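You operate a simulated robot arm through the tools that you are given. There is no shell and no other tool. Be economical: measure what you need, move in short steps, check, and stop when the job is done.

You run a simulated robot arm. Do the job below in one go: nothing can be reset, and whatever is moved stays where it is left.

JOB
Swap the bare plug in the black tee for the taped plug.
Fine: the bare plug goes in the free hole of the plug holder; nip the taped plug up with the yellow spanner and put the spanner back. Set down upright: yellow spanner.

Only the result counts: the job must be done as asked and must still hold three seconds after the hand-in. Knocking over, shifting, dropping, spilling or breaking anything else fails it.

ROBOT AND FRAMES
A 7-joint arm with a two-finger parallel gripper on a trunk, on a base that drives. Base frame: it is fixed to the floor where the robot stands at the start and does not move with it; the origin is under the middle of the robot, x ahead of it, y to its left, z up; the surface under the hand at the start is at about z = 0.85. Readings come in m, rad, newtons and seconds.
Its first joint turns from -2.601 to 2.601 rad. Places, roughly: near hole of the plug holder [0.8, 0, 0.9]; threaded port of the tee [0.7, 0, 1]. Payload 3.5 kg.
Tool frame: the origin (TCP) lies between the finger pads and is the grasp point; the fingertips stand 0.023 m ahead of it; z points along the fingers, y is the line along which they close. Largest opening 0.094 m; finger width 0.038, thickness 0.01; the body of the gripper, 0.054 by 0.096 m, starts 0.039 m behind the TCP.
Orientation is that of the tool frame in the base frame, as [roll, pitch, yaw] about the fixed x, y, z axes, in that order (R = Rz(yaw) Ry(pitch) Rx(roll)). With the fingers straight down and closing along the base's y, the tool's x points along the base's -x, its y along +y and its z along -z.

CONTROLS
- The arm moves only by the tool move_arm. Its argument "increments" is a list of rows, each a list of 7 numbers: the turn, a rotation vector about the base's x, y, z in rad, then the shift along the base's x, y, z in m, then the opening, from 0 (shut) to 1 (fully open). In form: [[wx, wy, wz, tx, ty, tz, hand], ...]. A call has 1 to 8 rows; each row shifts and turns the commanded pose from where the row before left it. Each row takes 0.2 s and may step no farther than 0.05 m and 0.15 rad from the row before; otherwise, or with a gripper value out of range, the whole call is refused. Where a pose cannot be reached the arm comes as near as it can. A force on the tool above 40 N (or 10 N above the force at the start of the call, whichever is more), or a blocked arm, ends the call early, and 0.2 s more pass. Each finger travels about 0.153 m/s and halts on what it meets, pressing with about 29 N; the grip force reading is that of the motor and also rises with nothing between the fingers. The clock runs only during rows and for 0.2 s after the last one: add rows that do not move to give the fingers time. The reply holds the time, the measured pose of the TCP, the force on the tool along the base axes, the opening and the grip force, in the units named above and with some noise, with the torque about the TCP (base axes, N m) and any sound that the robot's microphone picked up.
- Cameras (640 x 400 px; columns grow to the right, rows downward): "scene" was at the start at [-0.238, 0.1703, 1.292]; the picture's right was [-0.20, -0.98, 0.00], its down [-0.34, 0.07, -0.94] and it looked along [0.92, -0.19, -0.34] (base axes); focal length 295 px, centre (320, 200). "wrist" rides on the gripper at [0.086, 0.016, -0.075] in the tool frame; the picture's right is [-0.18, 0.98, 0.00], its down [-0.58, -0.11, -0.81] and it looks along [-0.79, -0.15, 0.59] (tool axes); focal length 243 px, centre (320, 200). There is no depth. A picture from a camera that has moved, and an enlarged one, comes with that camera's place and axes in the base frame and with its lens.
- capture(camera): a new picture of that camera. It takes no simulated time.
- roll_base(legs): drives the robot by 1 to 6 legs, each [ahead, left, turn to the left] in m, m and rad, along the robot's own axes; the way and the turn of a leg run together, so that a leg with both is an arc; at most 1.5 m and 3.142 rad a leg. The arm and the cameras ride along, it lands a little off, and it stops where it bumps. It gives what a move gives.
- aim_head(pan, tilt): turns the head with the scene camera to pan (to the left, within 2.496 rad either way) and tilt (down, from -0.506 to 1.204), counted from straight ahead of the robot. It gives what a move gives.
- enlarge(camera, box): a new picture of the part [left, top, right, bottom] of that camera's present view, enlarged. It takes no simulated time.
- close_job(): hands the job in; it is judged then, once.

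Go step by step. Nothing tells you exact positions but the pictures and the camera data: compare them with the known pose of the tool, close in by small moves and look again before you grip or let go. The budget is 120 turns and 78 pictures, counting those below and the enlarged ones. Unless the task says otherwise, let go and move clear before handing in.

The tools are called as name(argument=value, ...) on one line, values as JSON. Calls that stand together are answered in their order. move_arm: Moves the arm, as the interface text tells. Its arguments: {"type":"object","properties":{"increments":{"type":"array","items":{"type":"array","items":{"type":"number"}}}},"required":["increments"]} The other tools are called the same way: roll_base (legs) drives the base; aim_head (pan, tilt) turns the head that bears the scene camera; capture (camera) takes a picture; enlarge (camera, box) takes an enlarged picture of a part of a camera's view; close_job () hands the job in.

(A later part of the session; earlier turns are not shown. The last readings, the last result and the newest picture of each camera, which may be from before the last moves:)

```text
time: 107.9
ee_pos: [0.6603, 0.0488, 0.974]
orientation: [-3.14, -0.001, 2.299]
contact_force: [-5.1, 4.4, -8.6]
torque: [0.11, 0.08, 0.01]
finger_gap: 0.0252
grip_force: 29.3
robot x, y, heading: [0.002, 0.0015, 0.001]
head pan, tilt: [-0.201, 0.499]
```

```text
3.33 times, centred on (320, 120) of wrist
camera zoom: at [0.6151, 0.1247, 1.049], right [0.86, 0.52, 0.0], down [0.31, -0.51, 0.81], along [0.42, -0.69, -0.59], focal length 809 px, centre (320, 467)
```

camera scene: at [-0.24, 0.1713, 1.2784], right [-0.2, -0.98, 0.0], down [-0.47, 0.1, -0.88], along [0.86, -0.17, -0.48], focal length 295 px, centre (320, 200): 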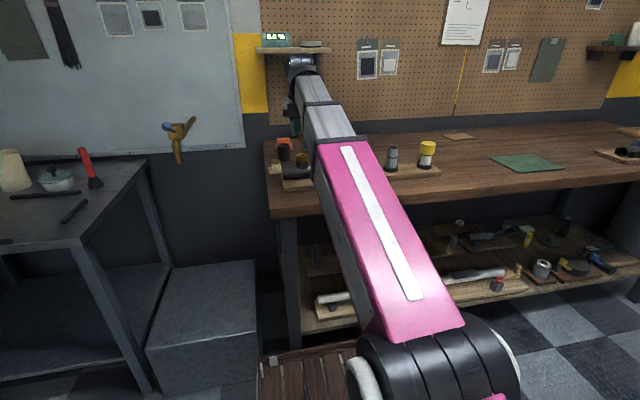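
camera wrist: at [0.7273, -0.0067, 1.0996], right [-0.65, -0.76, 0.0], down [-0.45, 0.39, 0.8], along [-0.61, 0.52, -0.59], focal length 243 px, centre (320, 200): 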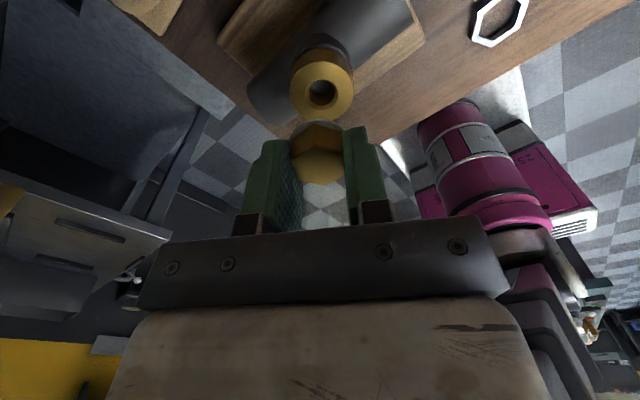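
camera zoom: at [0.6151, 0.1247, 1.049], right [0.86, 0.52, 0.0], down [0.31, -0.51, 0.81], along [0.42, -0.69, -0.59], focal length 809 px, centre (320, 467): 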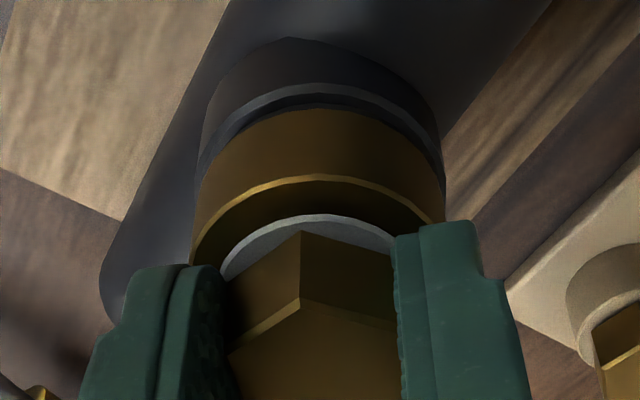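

The tape ring now looks flush with the collar. I keep turning to feel for resistance.

move_arm(increments=[[0, 0, -0.14, 0, 0, 0, 0.2], [0, 0, -0.14, 0, 0, 0, 0.2], [0, 0, -0.14, 0, 0, 0, 0.2], [0, 0, -0.14, 0, 0, 0, 0.2], [0, 0, -0.14, 0, 0, 0, 0.2]])

move_arm(increments=[[0, 0, -0.14, 0, 0, 0, 0.2], [0, 0, -0.14, 0, 0, 0, 0.2], [0, 0, -0.14, 0, 0, 0, 0.2], [0, 0, -0.14, 0, 0, 0, 0.2], [0, 0, -0.14, 0, 0, 0, 0.2]])

```text
time: 109.1
ee_pos: [0.6606, 0.0496, 0.9741]
orientation: [-3.14, -0.001, 1.598]
contact_force: [-5.3, 6.6, -16.8]
torque: [0.12, 0.06, 0.02]
finger_gap: 0.0251
grip_force: 29.3
robot x, y, heading: [0.0024, -0.0009, -0.002]
head pan, tilt: [-0.201, 0.499]
```

```text
time: 110.3
ee_pos: [0.6597, 0.05, 0.9744]
orientation: [-3.139, -0.001, 0.898]
contact_force: [-5.3, 4.2, -23.8]
torque: [0.06, 0.09, 0.01]
finger_gap: 0.0252
grip_force: 29.1
robot x, y, heading: [0.0008, 0.0039, -0.005]
head pan, tilt: [-0.201, 0.499]
```

move_arm(increments=[[0, 0, -0.14, 0, 0, -0.0007, 0.2], [0, 0, -0.14, 0, 0, 0, 0.2], [0, 0, -0.14, 0, 0, 0, 0.2], [0, 0, -0.14, 0, 0, 0, 0.2]])

enlarge(camera="wrist", box=[240, 60, 400, 180])

```text
time: 111.3
ee_pos: [0.6608, 0.0502, 0.9744]
orientation: [-3.141, -0.003, 0.34]
contact_force: [-2.6, 2.6, -10.1]
torque: [0.03, 0.1, -0.01]
finger_gap: 0.025
grip_force: 28.5
robot x, y, heading: [0.0022, 0.0007, 0.001]
head pan, tilt: [-0.201, 0.499]
```

```text
3.33 times, centred on (320, 120) of wrist
camera zoom: at [0.7471, 0.0627, 1.0488], right [0.15, -0.99, 0.0], down [-0.59, -0.09, 0.81], along [-0.8, -0.12, -0.59], focal length 809 px, centre (320, 467)
```

zoom: 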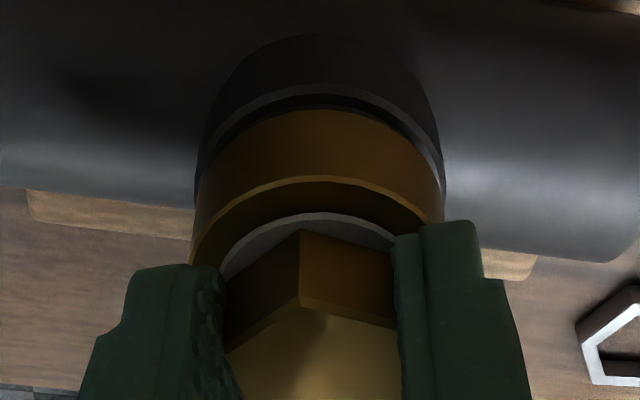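

Still descending slowly. Another cycle with a 300° swing back.

move_arm(increments=[[0, 0, 0, 0, 0, 0, 0.5], [0, 0, 0, 0, 0, 0, 0.5], [0, 0, 0.14, 0, 0, 0, 0.5], [0, 0, 0.14, 0, 0, 0, 0.5], [0, 0, 0.14, 0, 0, 0, 0.5], [0, 0, 0.14, 0, 0, 0, 0.5], [0, 0, 0.14, 0, 0, 0, 0.5], [0, 0, 0.14, 0, 0, 0, 0.5]])

move_arm(increments=[[0, 0, 0.14, 0, 0, 0, 0.5], [0, 0, 0.14, 0, 0, 0, 0.5], [0, 0, 0.14, 0, 0, 0, 0.5], [0, 0, 0.14, 0, 0, 0, 0.5], [0, 0, 0.14, 0, 0, 0, 0.5], [0, 0, 0.14, 0, 0, 0, 0.5], [0, 0, 0.14, 0, 0, 0, 0.5], [0, 0, 0.14, 0, 0, 0, 0.5]])

move_arm(increments=[[0, 0, 0.14, 0, 0, 0, 0.5], [0, 0, 0.14, 0, 0, 0, 0.5], [0, 0, 0.14, 0, 0, 0, 0.5], [0, 0, 0.14, 0, 0, 0, 0.5], [0, 0, 0.14, 0, 0, 0, 0.5], [0, 0, 0.14, 0, 0, 0, 0.5], [0, 0, 0.14, 0, 0, 0, 0.5], [0, 0, 0.14, 0, 0, 0, 0.5]])

move_arm(increments=[[0, 0, 0.14, 0, 0, 0, 0.5], [0, 0, 0.14, 0, 0, 0, 0.5], [0, 0, 0.14, 0, 0, 0, 0.5], [0, 0, 0.14, 0, 0, 0, 0.5], [0, 0, 0.14, 0, 0, 0, 0.5], [0, 0, 0.14, 0, 0, 0, 0.5], [0, 0, 0.14, 0, 0, 0, 0.5], [0, 0, 0.14, 0, 0, 0, 0.5]])

move_arm(increments=[[0, 0, 0.14, 0, 0, 0, 0.5], [0, 0, 0.14, 0, 0, 0, 0.5], [0, 0, 0.14, 0, 0, 0, 0.5], [0, 0, 0.14, 0, 0, 0, 0.5], [0, 0, 0.14, 0, 0, 0, 0.5], [0, 0, 0.14, 0, 0, 0, 0.5], [0, 0, 0.14, 0, 0, 0, 0.5], [0, 0, 0.058, 0, 0, 0, 0.5]])

move_arm(increments=[[0, 0, 0, 0, 0, 0, 0.2], [0, 0, 0, 0, 0, 0, 0.2]])

move_arm(increments=[[0, 0, -0.14, 0, 0, 0, 0.2], [0, 0, -0.14, 0, 0, 0, 0.2], [0, 0, -0.14, 0, 0, 0, 0.2], [0, 0, -0.14, 0, 0, 0, 0.2], [0, 0, -0.14, 0, 0, 0, 0.2], [0, 0, -0.14, 0, 0, 0, 0.2], [0, 0, -0.14, 0, 0, 0, 0.2]])

```text
time: 113.1
ee_pos: [0.6594, 0.0487, 0.9737]
orientation: [-3.139, -0.002, 1.184]
contact_force: [-1.0, -0.8, -0.2]
torque: [-0.01, 0.05, -0.02]
finger_gap: 0.047
grip_force: 0.1
robot x, y, heading: [-0.0015, 0.0005, 0.004]
head pan, tilt: [-0.201, 0.499]
```

```text
time: 114.9
ee_pos: [0.6599, 0.05, 0.9741]
orientation: [-3.139, -0.001, 2.303]
contact_force: [-0.3, -0.4, -0.3]
torque: [-0.01, 0.0, 0.01]
finger_gap: 0.0472
grip_force: 0.1
robot x, y, heading: [-0.0018, -0.005, 0.007]
head pan, tilt: [-0.201, 0.499]
```

```text
time: 116.7
ee_pos: [0.6597, 0.0494, 0.9748]
orientation: [-3.139, -0.002, -2.859]
contact_force: [0.2, -0.4, -0.9]
torque: [-0.01, -0.02, 0.04]
finger_gap: 0.0471
grip_force: 0.1
robot x, y, heading: [0.0033, -0.0018, -0.001]
head pan, tilt: [-0.201, 0.499]
```

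```text
time: 118.5
ee_pos: [0.6593, 0.0482, 0.9738]
orientation: [-3.138, -0.002, -1.738]
contact_force: [0.4, -0.4, 0.3]
torque: [-0.02, 0.0, 0.01]
finger_gap: 0.0471
grip_force: 0.1
robot x, y, heading: [-0.001, -0.0005, 0.001]
head pan, tilt: [-0.201, 0.499]
```

```text
time: 120.3
ee_pos: [0.6596, 0.0494, 0.9739]
orientation: [-3.14, -0.002, -0.701]
contact_force: [0.4, -0.3, 0.1]
torque: [0.0, -0.01, 0.01]
finger_gap: 0.0469
grip_force: 0.1
robot x, y, heading: [-0.0013, -0.0013, 0.001]
head pan, tilt: [-0.201, 0.499]
```

```text
time: 120.9
ee_pos: [0.6601, 0.0482, 0.9746]
orientation: [3.141, -0.002, -0.703]
contact_force: [-0.5, 0.6, 0.6]
torque: [0.0, 0.02, 0.0]
finger_gap: 0.0252
grip_force: 29.6
robot x, y, heading: [0.0009, -0.003, -0.002]
head pan, tilt: [-0.201, 0.499]
```

```text
time: 122.5
ee_pos: [0.6606, 0.0488, 0.9737]
orientation: [3.141, -0.004, -1.686]
contact_force: [-9.1, -2.5, -5.1]
torque: [-0.03, 0.17, -0.02]
finger_gap: 0.0253
grip_force: 28.9
robot x, y, heading: [0.0007, 0.0024, 0.002]
head pan, tilt: [-0.201, 0.499]
```

move_arm(increments=[[0, 0, -0.14, 0, 0, 0, 0.2], [0, 0, -0.14, 0, 0, 0, 0.2], [0, 0, -0.14, 0, 0, 0, 0.2], [0, 0, -0.14, 0, 0, 0, 0.2], [0, 0, -0.14, 0, 0, 0, 0.2], [0, 0, -0.14, 0, 0, 0, 0.2], [0, 0, -0.14, 0, 0, 0, 0.2]])

move_arm(increments=[[0, 0, -0.14, 0, 0, 0, 0.2], [0, 0, -0.14, 0, 0, 0, 0.2], [0, 0, -0.14, 0, 0, 0, 0.2], [0, 0, -0.14, 0, 0, 0, 0.2], [0, 0, -0.14, 0, 0, 0, 0.2], [0, 0, -0.14, 0, 0, 0, 0.2], [0, 0, -0.14, 0, 0, 0, 0.2]])

enlarge(camera="wrist", box=[240, 60, 400, 180])

```text
time: 124.1
ee_pos: [0.6606, 0.0493, 0.9737]
orientation: [3.14, -0.002, -2.667]
contact_force: [-5.4, -0.8, -14.7]
torque: [-0.01, 0.11, 0.04]
finger_gap: 0.0251
grip_force: 29.5
robot x, y, heading: [0.0037, -0.0021, 0.003]
head pan, tilt: [-0.201, 0.499]
```

```text
time: 125.7
ee_pos: [0.661, 0.0499, 0.9742]
orientation: [-3.14, -0.003, 2.637]
contact_force: [-7.5, 8.4, -20.1]
torque: [0.15, 0.11, 0.03]
finger_gap: 0.0251
grip_force: 29.1
robot x, y, heading: [0.0042, -0.0037, -0.001]
head pan, tilt: [-0.201, 0.499]
```

```text
3.33 times, centred on (320, 120) of wrist
camera zoom: at [0.5927, 0.1052, 1.0485], right [0.64, 0.77, 0.0], down [0.46, -0.38, 0.8], along [0.62, -0.51, -0.59], focal length 809 px, centre (320, 467)
```

zoom: 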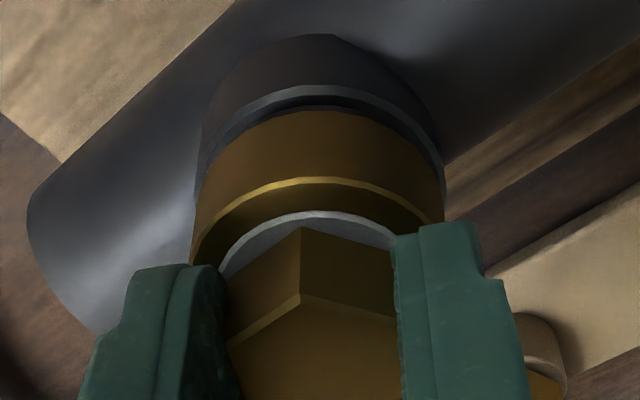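

move_arm(increments=[[0, 0, -0.14, 0, 0, -0.0005, 0.2], [0, 0, -0.14, 0, 0, 0, 0.2], [0, 0, -0.14, 0, 0, 0, 0.2], [0, 0, -0.14, 0, 0, 0, 0.2], [0, 0, -0.14, 0, 0, 0, 0.2], [0, 0, -0.14, 0, 0, 0, 0.2], [0, 0, -0.14, 0, 0, 0, 0.2]])

move_arm(increments=[[0, 0, -0.14, 0, 0, 0, 0.2], [0, 0, -0.14, 0, 0, 0, 0.2], [0, 0, -0.14, 0, 0, 0, 0.2], [0, 0, -0.14, 0, 0, 0, 0.2], [0, 0, -0.14, 0, 0, 0, 0.2], [0, 0, -0.14, 0, 0, 0, 0.2], [0, 0, -0.14, 0, 0, 0, 0.2]])

```text
time: 127.3
ee_pos: [0.6601, 0.0491, 0.973]
orientation: [-3.141, -0.001, 1.657]
contact_force: [-4.9, 5.4, -11.7]
torque: [0.09, 0.09, 0.08]
finger_gap: 0.025
grip_force: 29.2
robot x, y, heading: [-0.0037, -0.0014, -0.002]
head pan, tilt: [-0.201, 0.499]
```

```text
time: 128.9
ee_pos: [0.6592, 0.0493, 0.9738]
orientation: [-3.141, -0.004, 0.678]
contact_force: [-4.8, 2.0, 3.3]
torque: [0.08, 0.13, 0.06]
finger_gap: 0.0279
grip_force: 28.3
robot x, y, heading: [0.0006, -0.0005, 0.001]
head pan, tilt: [-0.201, 0.499]
```

The jaw gap jumped to 0.028: the fingers are now slipping over corners, so the plug is hand-tight. I release, rise, and look at it.

move_arm(increments=[[0, 0, 0, 0, 0, 0, 0.5], [0, 0, 0, 0, 0, 0, 0.6], [0, 0, 0.14, 0, 0, 0.02, 0.6], [0, 0, 0.14, 0, 0, 0.02, 0.8], [0, 0, 0.14, 0, 0, 0.02, 1], [0, 0, 0.14, 0, 0, 0, 1], [0, 0, 0.14, 0, 0, 0, 1], [0, 0, 0.14, 0, 0, 0, 1]])

capture(camera="wrist")

enlarge(camera="wrist", box=[272, 60, 368, 140])

```text
time: 130.7
ee_pos: [0.6606, 0.0487, 1.0344]
orientation: [-3.14, -0.001, 1.522]
contact_force: [0.8, -0.3, -0.2]
torque: [-0.02, 0.01, 0.01]
finger_gap: 0.0936
grip_force: 0.1
robot x, y, heading: [0.0016, 0.0012, 0.001]
head pan, tilt: [-0.201, 0.499]
```

```text
24 pictures are left
camera wrist: at [0.6813, 0.1348, 1.108], right [0.97, -0.23, 0.0], down [-0.14, -0.58, 0.81], along [-0.19, -0.78, -0.59], focal length 243 px, centre (320, 200)
```

wrist: 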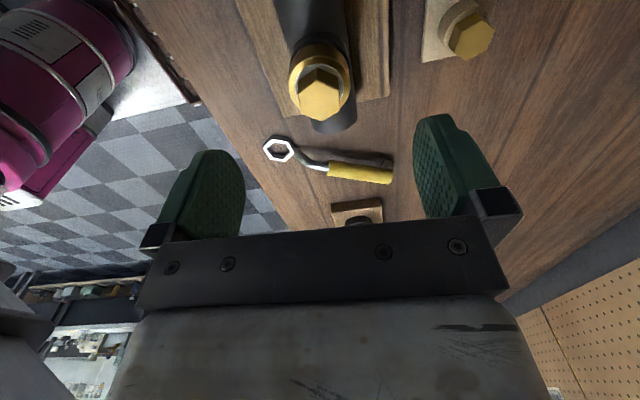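

```text
5.00 times, centred on (320, 100) of wrist
camera zoom: at [0.6813, 0.1348, 1.108], right [0.97, -0.23, 0.0], down [-0.14, -0.58, 0.81], along [-0.19, -0.78, -0.59], focal length 1213 px, centre (320, 700)
```

zoom: 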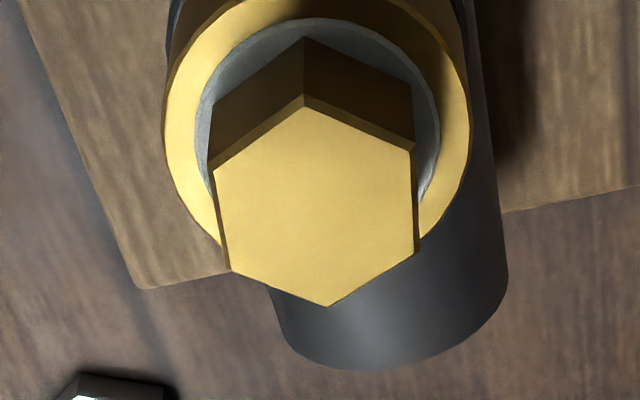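

The hex is hand-tight with corners at ≈22.6° (mod 60°), centre (0.660, 0.049), top ≈0.966. The spanner lies ring at (0.572, −0.072), handle horizontal at z≈0.877, heading −24.5°. I enlarge it to learn the ring's hex orientation.

enlarge(camera="wrist", box=[256, 115, 400, 205])

enlarge(camera="wrist", box=[254, 125, 318, 175])

```text
4.44 times, centred on (328, 160) of wrist
camera zoom: at [0.6813, 0.1348, 1.108], right [0.97, -0.23, 0.0], down [-0.14, -0.58, 0.81], along [-0.19, -0.78, -0.59], focal length 1078 px, centre (284, 378)
```

zoom: 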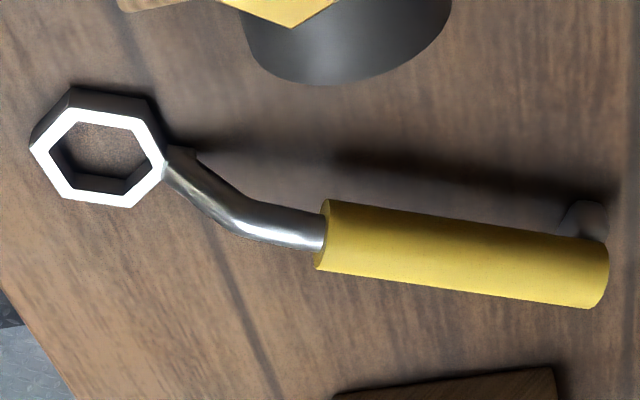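

```text
8.00 times, centred on (286, 150) of wrist
camera zoom: at [0.6813, 0.1348, 1.108], right [0.97, -0.23, 0.0], down [-0.14, -0.58, 0.81], along [-0.19, -0.78, -0.59], focal length 1941 px, centre (592, 600)
```

zoom: 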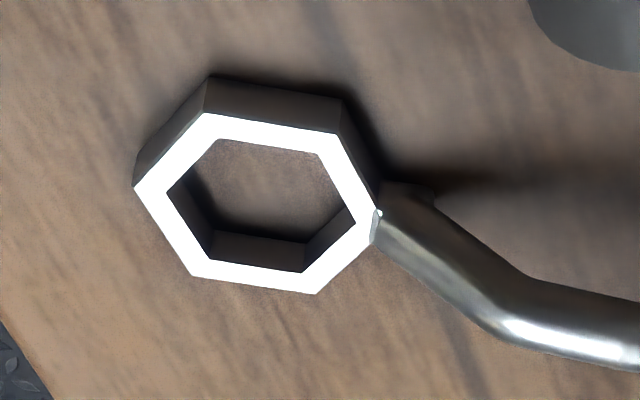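

The ring has a corner pointing to the handle; it is 0.027 across flats (fits 0.025). I move over the handle middle (~0.678, −0.113) with the jaws across it.

move_arm(increments=[[0, 0, 0.14, 0.0, -0.03, 0, 1], [0, 0, 0.14, 0.005, -0.03, 0, 1], [0, 0, 0.14, 0.005, -0.03, 0, 1], [0, 0, 0.14, 0.005, -0.03, 0, 1], [0, 0, 0.14, 0.002, -0.03, 0, 1], [0, 0, 0.14, 0, -0.012, 0, 1], [0, 0, 0.14, 0, 0, -0.02, 1], [0, 0, 0.14, 0, 0, -0.03, 1]])

move_arm(increments=[[0, 0, 0.086, 0, 0, -0.02, 1], [0, 0, 0, 0, 0, 0, 1]])

capture(camera="wrist")

```text
time: 132.5
ee_pos: [0.6769, -0.1136, 0.9854]
orientation: [3.141, -0.001, 2.643]
contact_force: [0.3, 0.5, -0.4]
torque: [-0.01, -0.01, 0.01]
finger_gap: 0.0938
grip_force: 0.0
robot x, y, heading: [-0.0012, 0.0015, -0.001]
head pan, tilt: [-0.201, 0.499]
```

```text
time: 133.1
ee_pos: [0.6778, -0.1133, 0.9648]
orientation: [-3.141, -0.001, 2.726]
contact_force: [-0.1, 0.3, -0.5]
torque: [-0.01, 0.0, 0.02]
finger_gap: 0.0942
grip_force: 0.1
robot x, y, heading: [-0.0042, -0.001, -0.003]
head pan, tilt: [-0.201, 0.499]
```

```text
20 pictures are left
camera wrist: at [0.605, -0.0639, 1.0393], right [0.56, 0.83, 0.0], down [0.49, -0.33, 0.81], along [0.66, -0.46, -0.59], focal length 243 px, centre (320, 200)
```

wrist: 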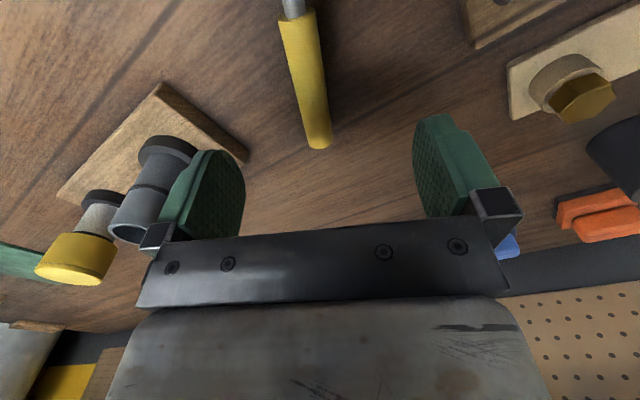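

The handle is ~6.7 mm to the left in the view and ~2.5° clockwise; I correct, descend, and grip.

move_arm(increments=[[0, 0, -0.045, -0.0027, -0.0061, 0, 1], [0, 0, 0, 0, 0, -0.03, 1], [0, 0, 0, 0, 0, -0.03, 1], [0, 0, 0, 0, 0, -0.019, 1], [0, 0, 0, 0, 0, 0, 1]])

capture(camera="wrist")

```text
time: 134.3
ee_pos: [0.6746, -0.1194, 0.8861]
orientation: [-3.142, -0.003, 2.681]
contact_force: [-0.3, -0.2, -0.7]
torque: [0.01, -0.05, 0.0]
finger_gap: 0.0937
grip_force: 0.1
robot x, y, heading: [-0.0007, -0.0012, -0.001]
head pan, tilt: [-0.201, 0.499]
```

```text
19 pictures are left
camera wrist: at [0.6052, -0.0661, 0.9591], right [0.6, 0.8, 0.0], down [0.47, -0.36, 0.81], along [0.64, -0.49, -0.59], focal length 243 px, centre (320, 200)
```

wrist: 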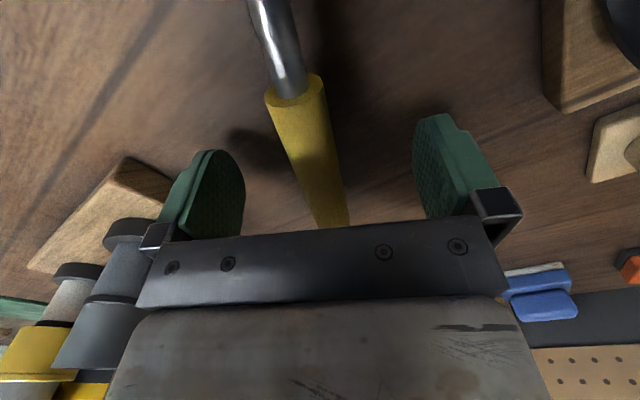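

Centred and aligned. I close on the handle and lift slightly.

move_arm(increments=[[0, 0, 0, 0, 0, 0, 0.5], [0, 0, 0, 0, 0, 0, 0.1], [0, 0, 0, 0, 0, 0, 0.1]])

move_arm(increments=[[0, 0, 0, 0, 0, 0.02, 0.1], [0, 0, 0, 0, 0, 0.04, 0.1], [0, 0, 0, 0, 0, 0.04, 0.1], [0, 0, 0, 0, 0, 0.03, 0.1]])

capture(camera="scene")

```text
time: 135.1
ee_pos: [0.675, -0.1195, 0.8853]
orientation: [-3.14, -0.002, 2.681]
contact_force: [-0.4, -0.9, 0.3]
torque: [-0.03, -0.1, -0.03]
finger_gap: 0.021
grip_force: 28.9
robot x, y, heading: [-0.0054, -0.0008, -0.002]
head pan, tilt: [-0.201, 0.499]
```

```text
time: 136.1
ee_pos: [0.6766, -0.1187, 1.0157]
orientation: [-3.14, -0.002, 2.682]
contact_force: [-1.4, 0.3, -1.3]
torque: [-0.01, 0.0, 0.0]
finger_gap: 0.0208
grip_force: 28.9
robot x, y, heading: [-0.0004, 0.0003, 0.001]
head pan, tilt: [-0.201, 0.499]
```

```text
18 pictures are left
camera scene: at [-0.24, 0.1713, 1.2784], right [-0.2, -0.98, 0.0], down [-0.47, 0.1, -0.88], along [0.86, -0.17, -0.48], focal length 295 px, centre (320, 200)
```

scene: 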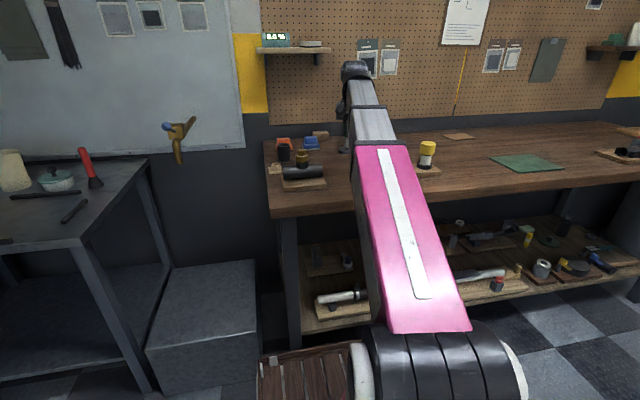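

The spanner is held; home pose noted: TCP (0.675, −0.1195, 0.885), yaw 2.681. I carry the ring over the plug with the handle heading −37.4° to match the hex corners.

move_arm(increments=[[0, 0, -0.064, 0.024, 0.033, 0.01, 0.1], [0, 0, -0.064, 0.024, 0.033, 0, 0.1], [0, 0, -0.064, 0.0248, 0.033, 0, 0.1], [0, 0, 0, 0, 0, 0, 0.1]])

enlarge(camera="scene", box=[270, 135, 350, 195])

```text
time: 137.1
ee_pos: [0.749, -0.0201, 1.0244]
orientation: [-3.14, -0.002, 2.487]
contact_force: [0.2, -0.3, -1.1]
torque: [0.01, 0.0, 0.0]
finger_gap: 0.021
grip_force: 28.7
robot x, y, heading: [0.0009, 0.0009, -0.001]
head pan, tilt: [-0.201, 0.499]
```

```text
6.67 times, centred on (310, 165) of scene
camera zoom: at [-0.24, 0.1713, 1.2784], right [-0.2, -0.98, 0.0], down [-0.47, 0.1, -0.88], along [0.86, -0.17, -0.48], focal length 1965 px, centre (387, 433)
```

zoom: 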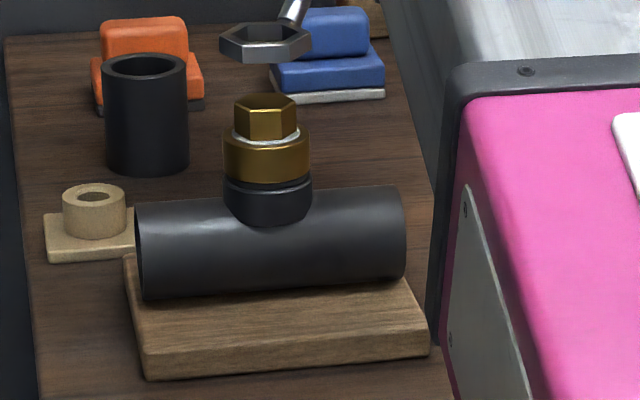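

A very clear view: the ring is laterally aligned over the plug (columns match). I lower it to just above the hex to judge the depth direction.

move_arm(increments=[[0, 0, 0, 0, 0, -0.01, 0.1], [0, 0, 0, 0, 0, -0.008, 0.1], [0, 0, 0, 0, 0, 0, 0.1]])

enlarge(camera="scene", box=[286, 136, 318, 156])

```text
time: 137.9
ee_pos: [0.7493, -0.0208, 1.0067]
orientation: [3.14, -0.003, 2.488]
contact_force: [0.8, 0.0, -2.3]
torque: [0.01, -0.02, 0.03]
finger_gap: 0.0208
grip_force: 29.2
robot x, y, heading: [-0.002, 0.0011, -0.001]
head pan, tilt: [-0.201, 0.499]
```

```text
16.00 times, centred on (302, 146) of scene
camera zoom: at [-0.24, 0.1713, 1.2784], right [-0.2, -0.98, 0.0], down [-0.47, 0.1, -0.88], along [0.86, -0.17, -0.48], focal length 4716 px, centre (608, 1064)
```

zoom: 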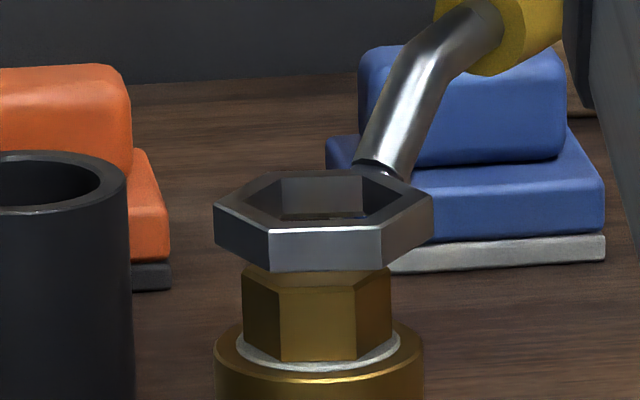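

The ring's hex matches the plug's; only ~1.4 mm lateral error remains. I correct y and lower gently.

move_arm(increments=[[0, 0, 0, 0, 0.0014, 0, 0.1], [0, 0, 0, 0, 0, -0.004, 0.1], [0, 0, 0, 0, 0, -0.003, 0.1], [0, 0, 0, 0, 0, 0, 0.1]])

enlarge(camera="scene", box=[286, 136, 318, 156])

```text
time: 138.9
ee_pos: [0.7469, -0.0172, 1.0011]
orientation: [3.141, -0.001, 2.489]
contact_force: [0.3, 0.0, -1.0]
torque: [-0.03, -0.03, -0.01]
finger_gap: 0.0212
grip_force: 29.2
robot x, y, heading: [-0.0018, 0.0032, -0.0]
head pan, tilt: [-0.201, 0.499]
```

```text
16.00 times, centred on (302, 146) of scene
camera zoom: at [-0.24, 0.1713, 1.2784], right [-0.2, -0.98, 0.0], down [-0.47, 0.1, -0.88], along [0.86, -0.17, -0.48], focal length 4716 px, centre (608, 1064)
```

zoom: 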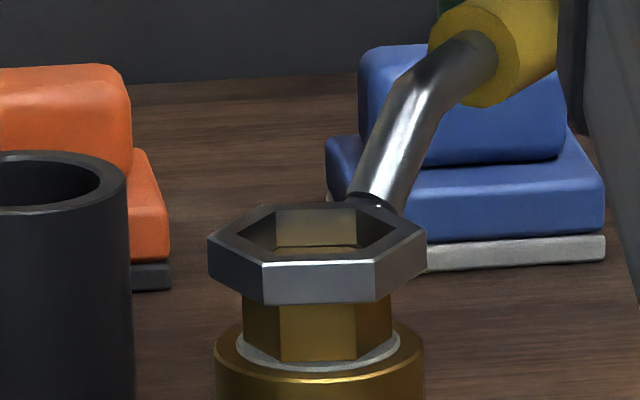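

move_arm(increments=[[0, 0, 0, 0, 0, -0.003, 0.1], [0, 0, 0, 0, 0, -0.003, 0.1], [0, 0, 0, 0, 0, 0, 0.1]])

enlarge(camera="scene", box=[286, 136, 318, 156])

```text
time: 139.7
ee_pos: [0.7477, -0.0191, 0.9935]
orientation: [-3.141, -0.002, 2.488]
contact_force: [4.5, -0.7, -0.4]
torque: [0.06, -0.09, -0.22]
finger_gap: 0.021
grip_force: 29.4
robot x, y, heading: [-0.0025, 0.003, -0.002]
head pan, tilt: [-0.201, 0.499]
```

```text
16.00 times, centred on (302, 146) of scene
camera zoom: at [-0.2399, 0.1712, 1.2784], right [-0.2, -0.98, 0.0], down [-0.47, 0.1, -0.88], along [0.86, -0.17, -0.48], focal length 4716 px, centre (608, 1064)
```

zoom: 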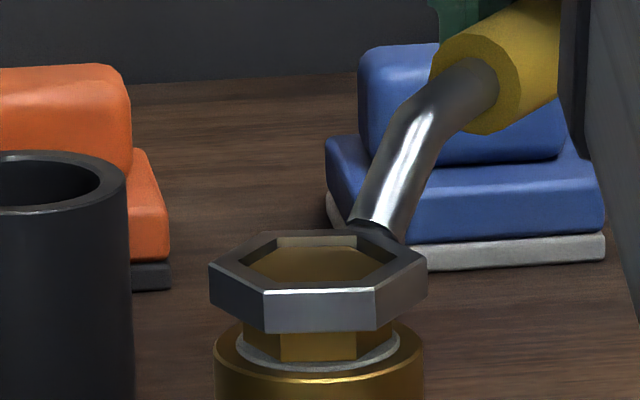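

The ring is over the hex. I lower 3 mm more and then start turning clockwise about the plug axis.

move_arm(increments=[[0, 0, 0, 0.0006, 0, -0.0015, 0.1], [0, 0, 0, 0, 0, -0.0015, 0.1], [0, 0, 0, 0, 0, 0, 0.1]])

```text
time: 140.5
ee_pos: [0.7487, -0.0194, 0.9906]
orientation: [3.141, 0.0, 2.486]
contact_force: [10.2, -4.3, 9.5]
torque: [0.49, 0.42, -0.37]
finger_gap: 0.0212
grip_force: 28.6
robot x, y, heading: [-0.0004, 0.0033, 0.002]
head pan, tilt: [-0.201, 0.499]
```

move_arm(increments=[[0, 0, 0, 0.0005, -0.0004, 0.0006, 0.1], [0, 0, -0.06, -0.0043, -0.0053, 0, 0.1], [0, 0, -0.06, -0.0045, -0.0049, 0, 0.1], [0, 0, 0, 0, 0, 0, 0.1]])

```text
time: 141.5
ee_pos: [0.7394, -0.0299, 0.9899]
orientation: [3.141, -0.003, 2.367]
contact_force: [5.5, 1.4, -3.9]
torque: [-0.21, -0.35, -0.52]
finger_gap: 0.0211
grip_force: 28.8
robot x, y, heading: [-0.0026, 0.0, 0.003]
head pan, tilt: [-0.201, 0.499]
```

move_arm(increments=[[0, 0, -0.06, -0.0049, -0.0046, 0, 0.1], [0, 0, -0.06, -0.0051, -0.0044, 0, 0.1], [0, 0, 0, 0, 0, 0, 0.1]])

enlarge(camera="scene", box=[286, 136, 318, 156])

```text
time: 142.3
ee_pos: [0.7284, -0.0382, 0.9904]
orientation: [-3.139, -0.004, 2.248]
contact_force: [3.9, 1.4, -2.2]
torque: [-0.03, -0.14, -0.29]
finger_gap: 0.0215
grip_force: 29.4
robot x, y, heading: [-0.0006, 0.0026, 0.001]
head pan, tilt: [-0.201, 0.499]
```

```text
16.00 times, centred on (302, 146) of scene
camera zoom: at [-0.2399, 0.1713, 1.2784], right [-0.2, -0.98, 0.0], down [-0.47, 0.1, -0.88], along [0.86, -0.17, -0.48], focal length 4716 px, centre (608, 1064)
```

zoom: 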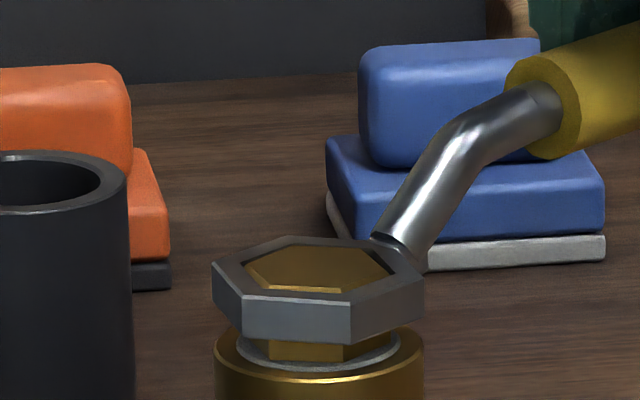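

The plug is turning with the spanner at low torque. I continue clockwise, watching the load.

move_arm(increments=[[0, 0, -0.08, -0.0072, -0.0053, 0, 0.1], [0, 0, -0.08, -0.0077, -0.0048, 0, 0.1], [0, 0, 0, 0, 0, 0, 0.1]])

move_arm(increments=[[0, 0, -0.08, -0.0079, -0.0041, 0, 0.1], [0, 0, -0.08, -0.0083, -0.0034, 0, 0.1], [0, 0, 0, 0, 0, 0, 0.1]])

```text
time: 143.1
ee_pos: [0.7145, -0.0476, 0.992]
orientation: [-3.14, -0.004, 2.087]
contact_force: [1.1, 8.4, -2.3]
torque: [0.16, -0.1, -0.39]
finger_gap: 0.0211
grip_force: 29.1
robot x, y, heading: [0.0047, 0.0002, -0.003]
head pan, tilt: [-0.201, 0.499]
```

```text
time: 143.9
ee_pos: [0.6985, -0.055, 0.9919]
orientation: [3.141, -0.001, 1.928]
contact_force: [2.5, 10.0, -3.8]
torque: [0.15, -0.09, -0.34]
finger_gap: 0.0211
grip_force: 29.5
robot x, y, heading: [0.0017, 0.0003, 0.0]
head pan, tilt: [-0.201, 0.499]
```

move_arm(increments=[[0, 0, -0.08, -0.0085, -0.0023, 0, 0.1], [0, 0, -0.08, -0.0088, -0.0021, 0, 0.1], [0, 0, 0, 0, 0, 0, 0.1]])

move_arm(increments=[[0, 0, -0.08, -0.0089, -0.0012, 0, 0.1], [0, 0, -0.08, -0.0089, -0.0004, 0, 0.1], [0, 0, 0, 0, 0, 0, 0.1]])

```text
time: 144.7
ee_pos: [0.6812, -0.0603, 0.992]
orientation: [-3.141, -0.001, 1.768]
contact_force: [5.6, 2.8, -8.6]
torque: [-0.73, -0.24, -0.32]
finger_gap: 0.0212
grip_force: 29.2
robot x, y, heading: [0.0029, 0.0021, 0.005]
head pan, tilt: [-0.201, 0.499]
```

```text
time: 145.5
ee_pos: [0.6644, -0.0622, 0.9915]
orientation: [-3.141, -0.001, 1.608]
contact_force: [11.2, -5.1, 6.7]
torque: [0.62, -0.14, 0.33]
finger_gap: 0.0211
grip_force: 29.3
robot x, y, heading: [-0.0009, 0.0016, 0.0]
head pan, tilt: [-0.201, 0.499]
```

Torque about the plug axis jumped to ~1.5 N·m: it is tightening. A bit more.

move_arm(increments=[[0, 0, -0.04, -0.0045, 0, 0, 0.1], [0, 0, -0.04, -0.0045, 0, 0, 0.1], [0, 0, 0, 0, 0, 0, 0.1]])

enlarge(camera="scene", box=[286, 136, 318, 156])

```text
time: 146.3
ee_pos: [0.6544, -0.0623, 0.9903]
orientation: [-3.141, -0.001, 1.528]
contact_force: [18.6, -6.5, 5.6]
torque: [0.49, -0.3, 0.3]
finger_gap: 0.0211
grip_force: 28.8
robot x, y, heading: [-0.0005, 0.0017, -0.003]
head pan, tilt: [-0.201, 0.499]
```

```text
16.00 times, centred on (302, 146) of scene
camera zoom: at [-0.2396, 0.1711, 1.2785], right [-0.2, -0.98, 0.0], down [-0.47, 0.1, -0.88], along [0.86, -0.17, -0.48], focal length 4716 px, centre (608, 1064)
```

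zoom: 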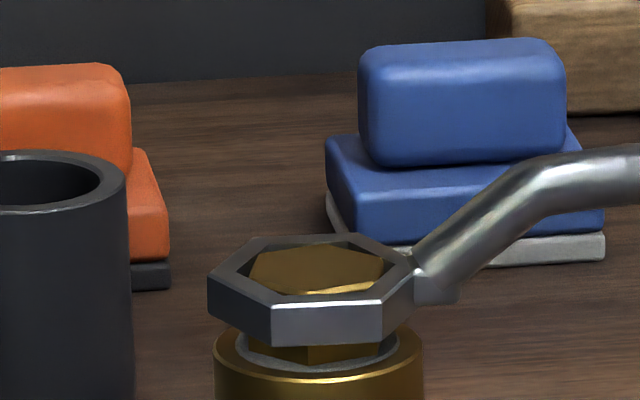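

Torque is ~2.4 N·m and rising as it turns. One further small nip.

move_arm(increments=[[0, 0, -0.04, -0.0045, 0.0004, 0, 0.1], [0, 0, -0.04, -0.0044, 0.0006, 0, 0.1], [0, 0, 0, 0, 0, 0, 0.1]])

```text
time: 147.1
ee_pos: [0.6471, -0.0613, 0.9901]
orientation: [3.14, 0.0, 1.446]
contact_force: [20.1, -13.1, 4.5]
torque: [0.07, -0.23, 0.8]
finger_gap: 0.0213
grip_force: 29.2
robot x, y, heading: [0.0012, 0.0002, -0.0]
head pan, tilt: [-0.201, 0.499]
```

enlarge(camera="scene", box=[286, 136, 318, 156])

```text
16.00 times, centred on (302, 146) of scene
camera zoom: at [-0.2395, 0.1708, 1.2785], right [-0.2, -0.98, 0.0], down [-0.47, 0.1, -0.88], along [0.86, -0.17, -0.48], focal length 4716 px, centre (608, 1064)
```

zoom: 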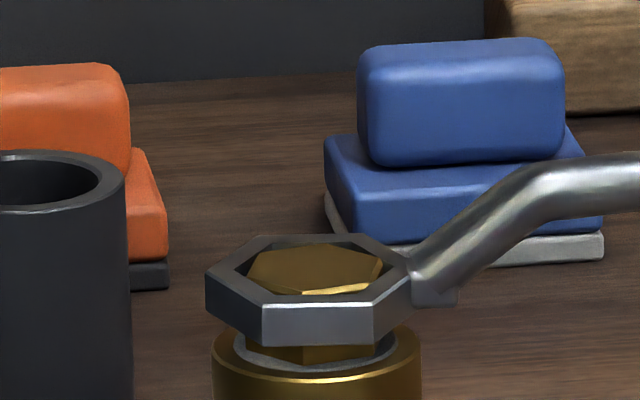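

The plug has firmed up (~3.2 N·m, ring only taking up play now). I back the spanner off slightly within its play and check it is unloaded.

move_arm(increments=[[0, 0, 0.04, 0.0044, -0.0006, 0, 0.1], [0, 0, 0.04, 0.0045, -0.0004, 0, 0.1], [0, 0, 0, 0, 0, 0, 0.1]])

```text
time: 147.9
ee_pos: [0.654, -0.0616, 0.9906]
orientation: [-3.139, -0.004, 1.529]
contact_force: [12.1, -4.3, -6.4]
torque: [-0.82, -0.03, 0.64]
finger_gap: 0.0212
grip_force: 29.3
robot x, y, heading: [-0.0042, 0.0008, 0.002]
head pan, tilt: [-0.201, 0.499]
```

move_arm(increments=[[0, 0, 0.04, 0.0045, 0.0002, 0, 0.1], [0, 0, 0.03, 0.0034, 0.0002, 0, 0.1], [0, 0, 0, 0, 0, 0, 0.1]])

```text
time: 148.7
ee_pos: [0.6618, -0.0611, 0.9916]
orientation: [-3.139, -0.002, 1.598]
contact_force: [7.7, -6.4, -2.1]
torque: [-0.45, 0.0, 0.43]
finger_gap: 0.0212
grip_force: 28.3
robot x, y, heading: [-0.0006, -0.0014, 0.001]
head pan, tilt: [-0.201, 0.499]
```

move_arm(increments=[[0, 0, 0.04, 0.0045, -0.0002, 0, 0.1], [0, 0, 0.03, 0.0034, 0, 0, 0.1], [0, 0, 0, 0, 0, 0, 0.1]])

```text
time: 149.5
ee_pos: [0.6708, -0.0614, 0.9909]
orientation: [-3.14, -0.003, 1.67]
contact_force: [3.0, 1.0, -6.1]
torque: [-0.6, -0.04, 0.33]
finger_gap: 0.0208
grip_force: 29.7
robot x, y, heading: [-0.0035, -0.0029, 0.002]
head pan, tilt: [-0.201, 0.499]
```

move_arm(increments=[[0, 0, 0.04, 0.0044, 0.0008, 0, 0.1], [0, 0, 0, 0, 0, 0, 0.1]])

enlarge(camera="scene", box=[286, 136, 318, 156])

```text
time: 150.1
ee_pos: [0.676, -0.0608, 0.9926]
orientation: [-3.141, -0.001, 1.709]
contact_force: [1.9, -3.1, -2.4]
torque: [-0.25, 0.03, 0.33]
finger_gap: 0.0212
grip_force: 29.2
robot x, y, heading: [0.0002, -0.0008, -0.001]
head pan, tilt: [-0.201, 0.499]
```

```text
16.00 times, centred on (302, 146) of scene
camera zoom: at [-0.24, 0.1712, 1.2784], right [-0.2, -0.98, 0.0], down [-0.47, 0.1, -0.88], along [0.86, -0.17, -0.48], focal length 4716 px, centre (608, 1064)
```

zoom: 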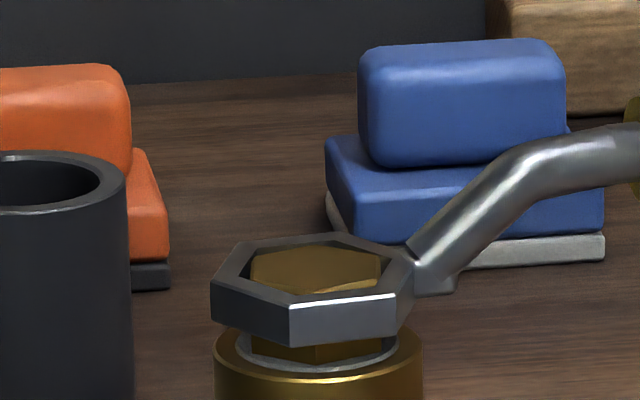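

The ring now sits freely around the hex. I lift it straight off.

move_arm(increments=[[0, 0, 0, 0, 0, 0.004, 0.1], [0, 0, 0, 0, 0, 0.005, 0.1], [0, 0, 0, 0, 0, 0.01, 0.1], [0, 0, 0, 0, 0, 0.015, 0.1], [0, 0, 0, 0, 0, 0, 0.1]])

enlarge(camera="scene", box=[270, 125, 350, 175])

```text
time: 151.3
ee_pos: [0.6748, -0.0594, 1.0244]
orientation: [-3.137, -0.004, 1.71]
contact_force: [2.6, 17.5, -13.9]
torque: [0.14, -0.01, 0.36]
finger_gap: 0.0209
grip_force: 28.4
robot x, y, heading: [0.0005, -0.0017, -0.003]
head pan, tilt: [-0.201, 0.499]
```

```text
8.00 times, centred on (310, 150) of scene
camera zoom: at [-0.2397, 0.1719, 1.2784], right [-0.2, -0.98, 0.0], down [-0.47, 0.09, -0.88], along [0.86, -0.17, -0.48], focal length 2358 px, centre (400, 600)
```

zoom: 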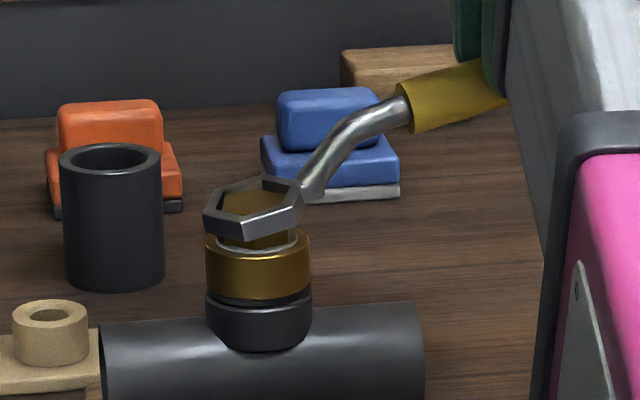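

The ring stuck on the hex and the spanner tilted in the jaws. I lower back to level, then free the ring angularly before lifting.

move_arm(increments=[[0, 0, 0, 0, 0, -0.01, 0.1], [0, 0, 0, 0, 0, -0.01, 0.1], [0, 0, 0, 0, 0, -0.008, 0.1], [0, 0, 0, 0, 0, -0.004, 0.1], [0, 0, 0, 0, 0, 0, 0.1]])

enlarge(camera="scene", box=[270, 125, 350, 175])

```text
time: 152.5
ee_pos: [0.6743, -0.062, 0.9943]
orientation: [-3.14, -0.002, 1.708]
contact_force: [6.7, -22.9, 6.2]
torque: [-0.2, -0.07, 0.29]
finger_gap: 0.0209
grip_force: 28.9
robot x, y, heading: [0.0007, -0.0001, 0.005]
head pan, tilt: [-0.201, 0.499]
```

```text
8.00 times, centred on (310, 150) of scene
camera zoom: at [-0.2399, 0.1705, 1.2785], right [-0.2, -0.98, 0.0], down [-0.47, 0.1, -0.88], along [0.86, -0.17, -0.48], focal length 2358 px, centre (400, 600)
```

zoom: 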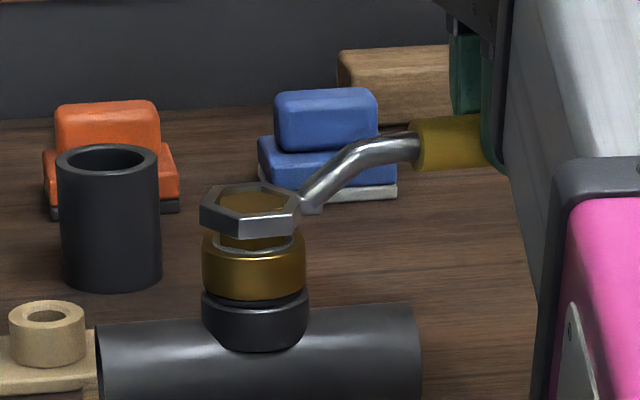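

move_arm(increments=[[0, 0, 0, 0, -0.002, 0, 0.1], [0, 0, 0.04, 0.0044, 0.0006, 0, 0.1], [0, 0, 0, 0, 0, 0, 0.1]])

```text
time: 153.3
ee_pos: [0.6783, -0.0605, 0.9929]
orientation: [-3.138, -0.005, 1.751]
contact_force: [3.2, -4.2, -8.2]
torque: [-0.87, -0.16, 0.11]
finger_gap: 0.0208
grip_force: 29.2
robot x, y, heading: [-0.0, -0.0013, -0.003]
head pan, tilt: [-0.201, 0.499]
```

move_arm(increments=[[0, 0, 0.03, 0.0033, 0.0002, -0.0015, 0.1], [0, 0, 0.03, 0.0033, 0.0004, 0, 0.1], [0, 0, 0, 0, 0, 0, 0.1]])

```text
time: 154.1
ee_pos: [0.6855, -0.0602, 0.993]
orientation: [-3.14, -0.004, 1.81]
contact_force: [0.5, 11.0, 4.0]
torque: [0.83, 0.08, -0.33]
finger_gap: 0.0211
grip_force: 28.9
robot x, y, heading: [-0.0036, 0.001, 0.001]
head pan, tilt: [-0.201, 0.499]
```

Now the torque about the plug is zero. I relieve the radial pull and lift in small steps.

move_arm(increments=[[0, 0, 0, -0.0002, 0.001, 0, 0.1], [0, 0, 0, 0, 0, 0.002, 0.1], [0, 0, 0, 0, 0, 0.002, 0.1], [0, 0, 0, 0, 0, 0, 0.1]])

```text
time: 155.1
ee_pos: [0.6861, -0.0592, 0.9953]
orientation: [-3.141, -0.001, 1.811]
contact_force: [-2.4, 12.2, -6.5]
torque: [-0.26, -0.04, 0.0]
finger_gap: 0.021
grip_force: 29.1
robot x, y, heading: [-0.0002, -0.0008, 0.0]
head pan, tilt: [-0.201, 0.499]
```

move_arm(increments=[[0, 0, 0, -0.0003, 0.0014, 0, 0.1], [0, 0, 0, 0, 0, 0.0015, 0.1], [0, 0, 0, 0, 0, 0, 0.1]])

```text
time: 155.9
ee_pos: [0.6846, -0.0605, 0.9967]
orientation: [-3.138, -0.004, 1.807]
contact_force: [0.9, 1.0, -1.6]
torque: [-0.03, -0.04, -0.04]
finger_gap: 0.021
grip_force: 29.1
robot x, y, heading: [0.0009, -0.0025, -0.003]
head pan, tilt: [-0.201, 0.499]
```

Forces have vanished: the ring is free. I lift on.

move_arm(increments=[[0, 0, 0, 0, 0, 0.004, 0.1], [0, 0, 0, 0, 0, 0.005, 0.1], [0, 0, 0, 0, 0, 0, 0.1]])

move_arm(increments=[[0, 0, 0, 0, 0, 0.01, 0.1], [0, 0, 0, 0, 0, 0.015, 0.1], [0, 0, 0, 0, 0, 0, 0.1]])

enlarge(camera="scene", box=[270, 125, 350, 175])

```text
time: 156.7
ee_pos: [0.6838, -0.0589, 1.007]
orientation: [3.141, -0.001, 1.809]
contact_force: [0.5, -1.0, 0.1]
torque: [-0.03, 0.01, 0.03]
finger_gap: 0.0208
grip_force: 29.2
robot x, y, heading: [-0.0027, 0.0009, 0.0]
head pan, tilt: [-0.201, 0.499]
```

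```text
time: 157.5
ee_pos: [0.6839, -0.0595, 1.0312]
orientation: [-3.141, -0.001, 1.81]
contact_force: [0.0, -0.1, -2.0]
torque: [-0.03, 0.03, 0.0]
finger_gap: 0.0209
grip_force: 29.3
robot x, y, heading: [-0.0014, 0.0003, 0.001]
head pan, tilt: [-0.201, 0.499]
```

```text
8.00 times, centred on (310, 150) of scene
camera zoom: at [-0.24, 0.1713, 1.2784], right [-0.2, -0.98, 0.0], down [-0.47, 0.1, -0.88], along [0.86, -0.17, -0.48], focal length 2358 px, centre (400, 600)
```

zoom: 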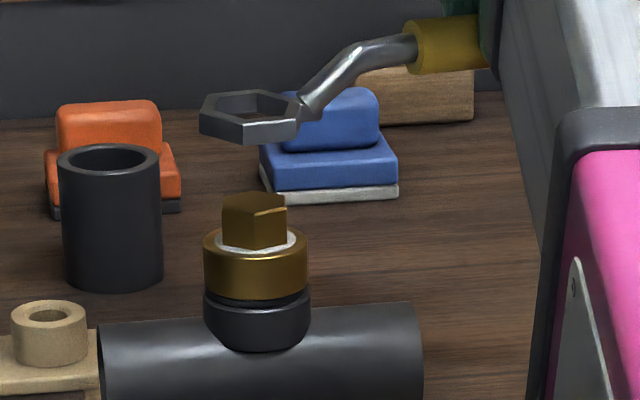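

The spanner is off and the plug sits tight. I take the spanner back to its home pose.

move_arm(increments=[[0, 0, 0.12, -0.002, -0.015, 0, 0.1], [0, 0, 0.13, -0.002, -0.015, 0, 0.1], [0, 0, 0.13, -0.002, -0.015, 0, 0.1], [0, 0, 0.13, -0.002, -0.015, 0, 0.1], [0, 0, 0.13, -0.001, 0, 0, 0.1], [0, 0, 0.13, 0, 0, 0, 0.1], [0, 0, 0.101, 0, 0, 0, 0.1], [0, 0, 0, 0, 0, -0.04, 0.1]])

move_arm(increments=[[0, 0, 0, 0, 0, -0.04, 0.1], [0, 0, 0, 0, 0, -0.04, 0.1], [0, 0, 0, 0, 0, -0.015, 0.1], [0, 0, 0, 0, 0, 0, 0.1]])

enlarge(camera="scene", box=[310, 145, 374, 195])

```text
time: 159.3
ee_pos: [0.6763, -0.1205, 0.9916]
orientation: [-3.14, -0.003, 2.68]
contact_force: [-0.5, -0.8, -1.2]
torque: [-0.02, -0.02, -0.01]
finger_gap: 0.0212
grip_force: 28.4
robot x, y, heading: [0.001, -0.0023, -0.003]
head pan, tilt: [-0.201, 0.499]
```

```text
time: 160.3
ee_pos: [0.6766, -0.1198, 0.8951]
orientation: [-3.142, -0.001, 2.681]
contact_force: [0.6, -0.1, -1.1]
torque: [-0.02, -0.01, 0.01]
finger_gap: 0.0209
grip_force: 29.1
robot x, y, heading: [0.0003, 0.0005, -0.001]
head pan, tilt: [-0.201, 0.499]
```

```text
8.00 times, centred on (342, 170) of scene
camera zoom: at [-0.24, 0.1713, 1.2784], right [-0.2, -0.98, 0.0], down [-0.47, 0.1, -0.88], along [0.86, -0.17, -0.48], focal length 2358 px, centre (144, 440)
```

zoom: 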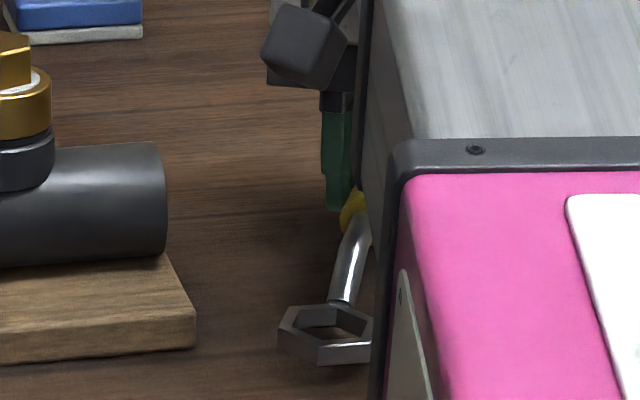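

The ring is just above the bench. I lower gently until it stands.

move_arm(increments=[[0, 0, 0, 0, 0, -0.003, 0.1], [0, 0, 0, 0, 0, -0.003, 0.1], [0, 0, 0, 0, 0, 0, 0.1]])

move_arm(increments=[[0, 0, 0, 0, 0, -0.002, 0.1], [0, 0, 0, 0, 0, 0, 0.1]])

```text
time: 161.1
ee_pos: [0.6766, -0.119, 0.8906]
orientation: [3.141, 0.0, 2.68]
contact_force: [-0.2, 0.3, 9.3]
torque: [-0.36, -0.52, 0.0]
finger_gap: 0.0211
grip_force: 28.7
robot x, y, heading: [-0.0004, 0.0008, -0.002]
head pan, tilt: [-0.201, 0.499]
```

```text
time: 161.7
ee_pos: [0.6759, -0.1194, 0.888]
orientation: [-3.14, -0.003, 2.681]
contact_force: [1.5, 4.5, 14.1]
torque: [-0.23, -0.68, 0.21]
finger_gap: 0.021
grip_force: 28.6
robot x, y, heading: [-0.0015, 0.001, -0.003]
head pan, tilt: [-0.201, 0.499]
```

The foot touched first; pressing on lets the spanner level itself until the ring meets the bench.

move_arm(increments=[[0, 0, 0, 0, 0, -0.002, 0.1], [0, 0, 0, 0, 0, 0, 0.1]])

enlarge(camera="scene", box=[310, 145, 374, 195])

```text
time: 162.3
ee_pos: [0.6766, -0.1193, 0.8864]
orientation: [3.142, -0.003, 2.68]
contact_force: [0.7, 8.8, 24.1]
torque: [0.13, 0.07, 0.19]
finger_gap: 0.0206
grip_force: 29.3
robot x, y, heading: [0.0014, 0.0016, -0.001]
head pan, tilt: [-0.201, 0.499]
```

```text
8.00 times, centred on (342, 170) of scene
camera zoom: at [-0.2405, 0.1716, 1.2782], right [-0.2, -0.98, 0.0], down [-0.47, 0.09, -0.88], along [0.86, -0.17, -0.48], focal length 2358 px, centre (144, 440)
```

zoom: 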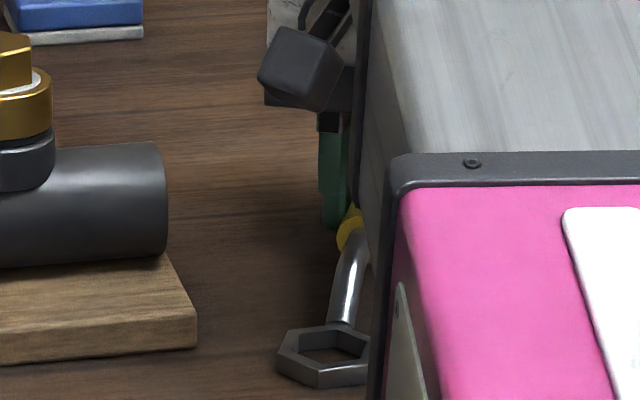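

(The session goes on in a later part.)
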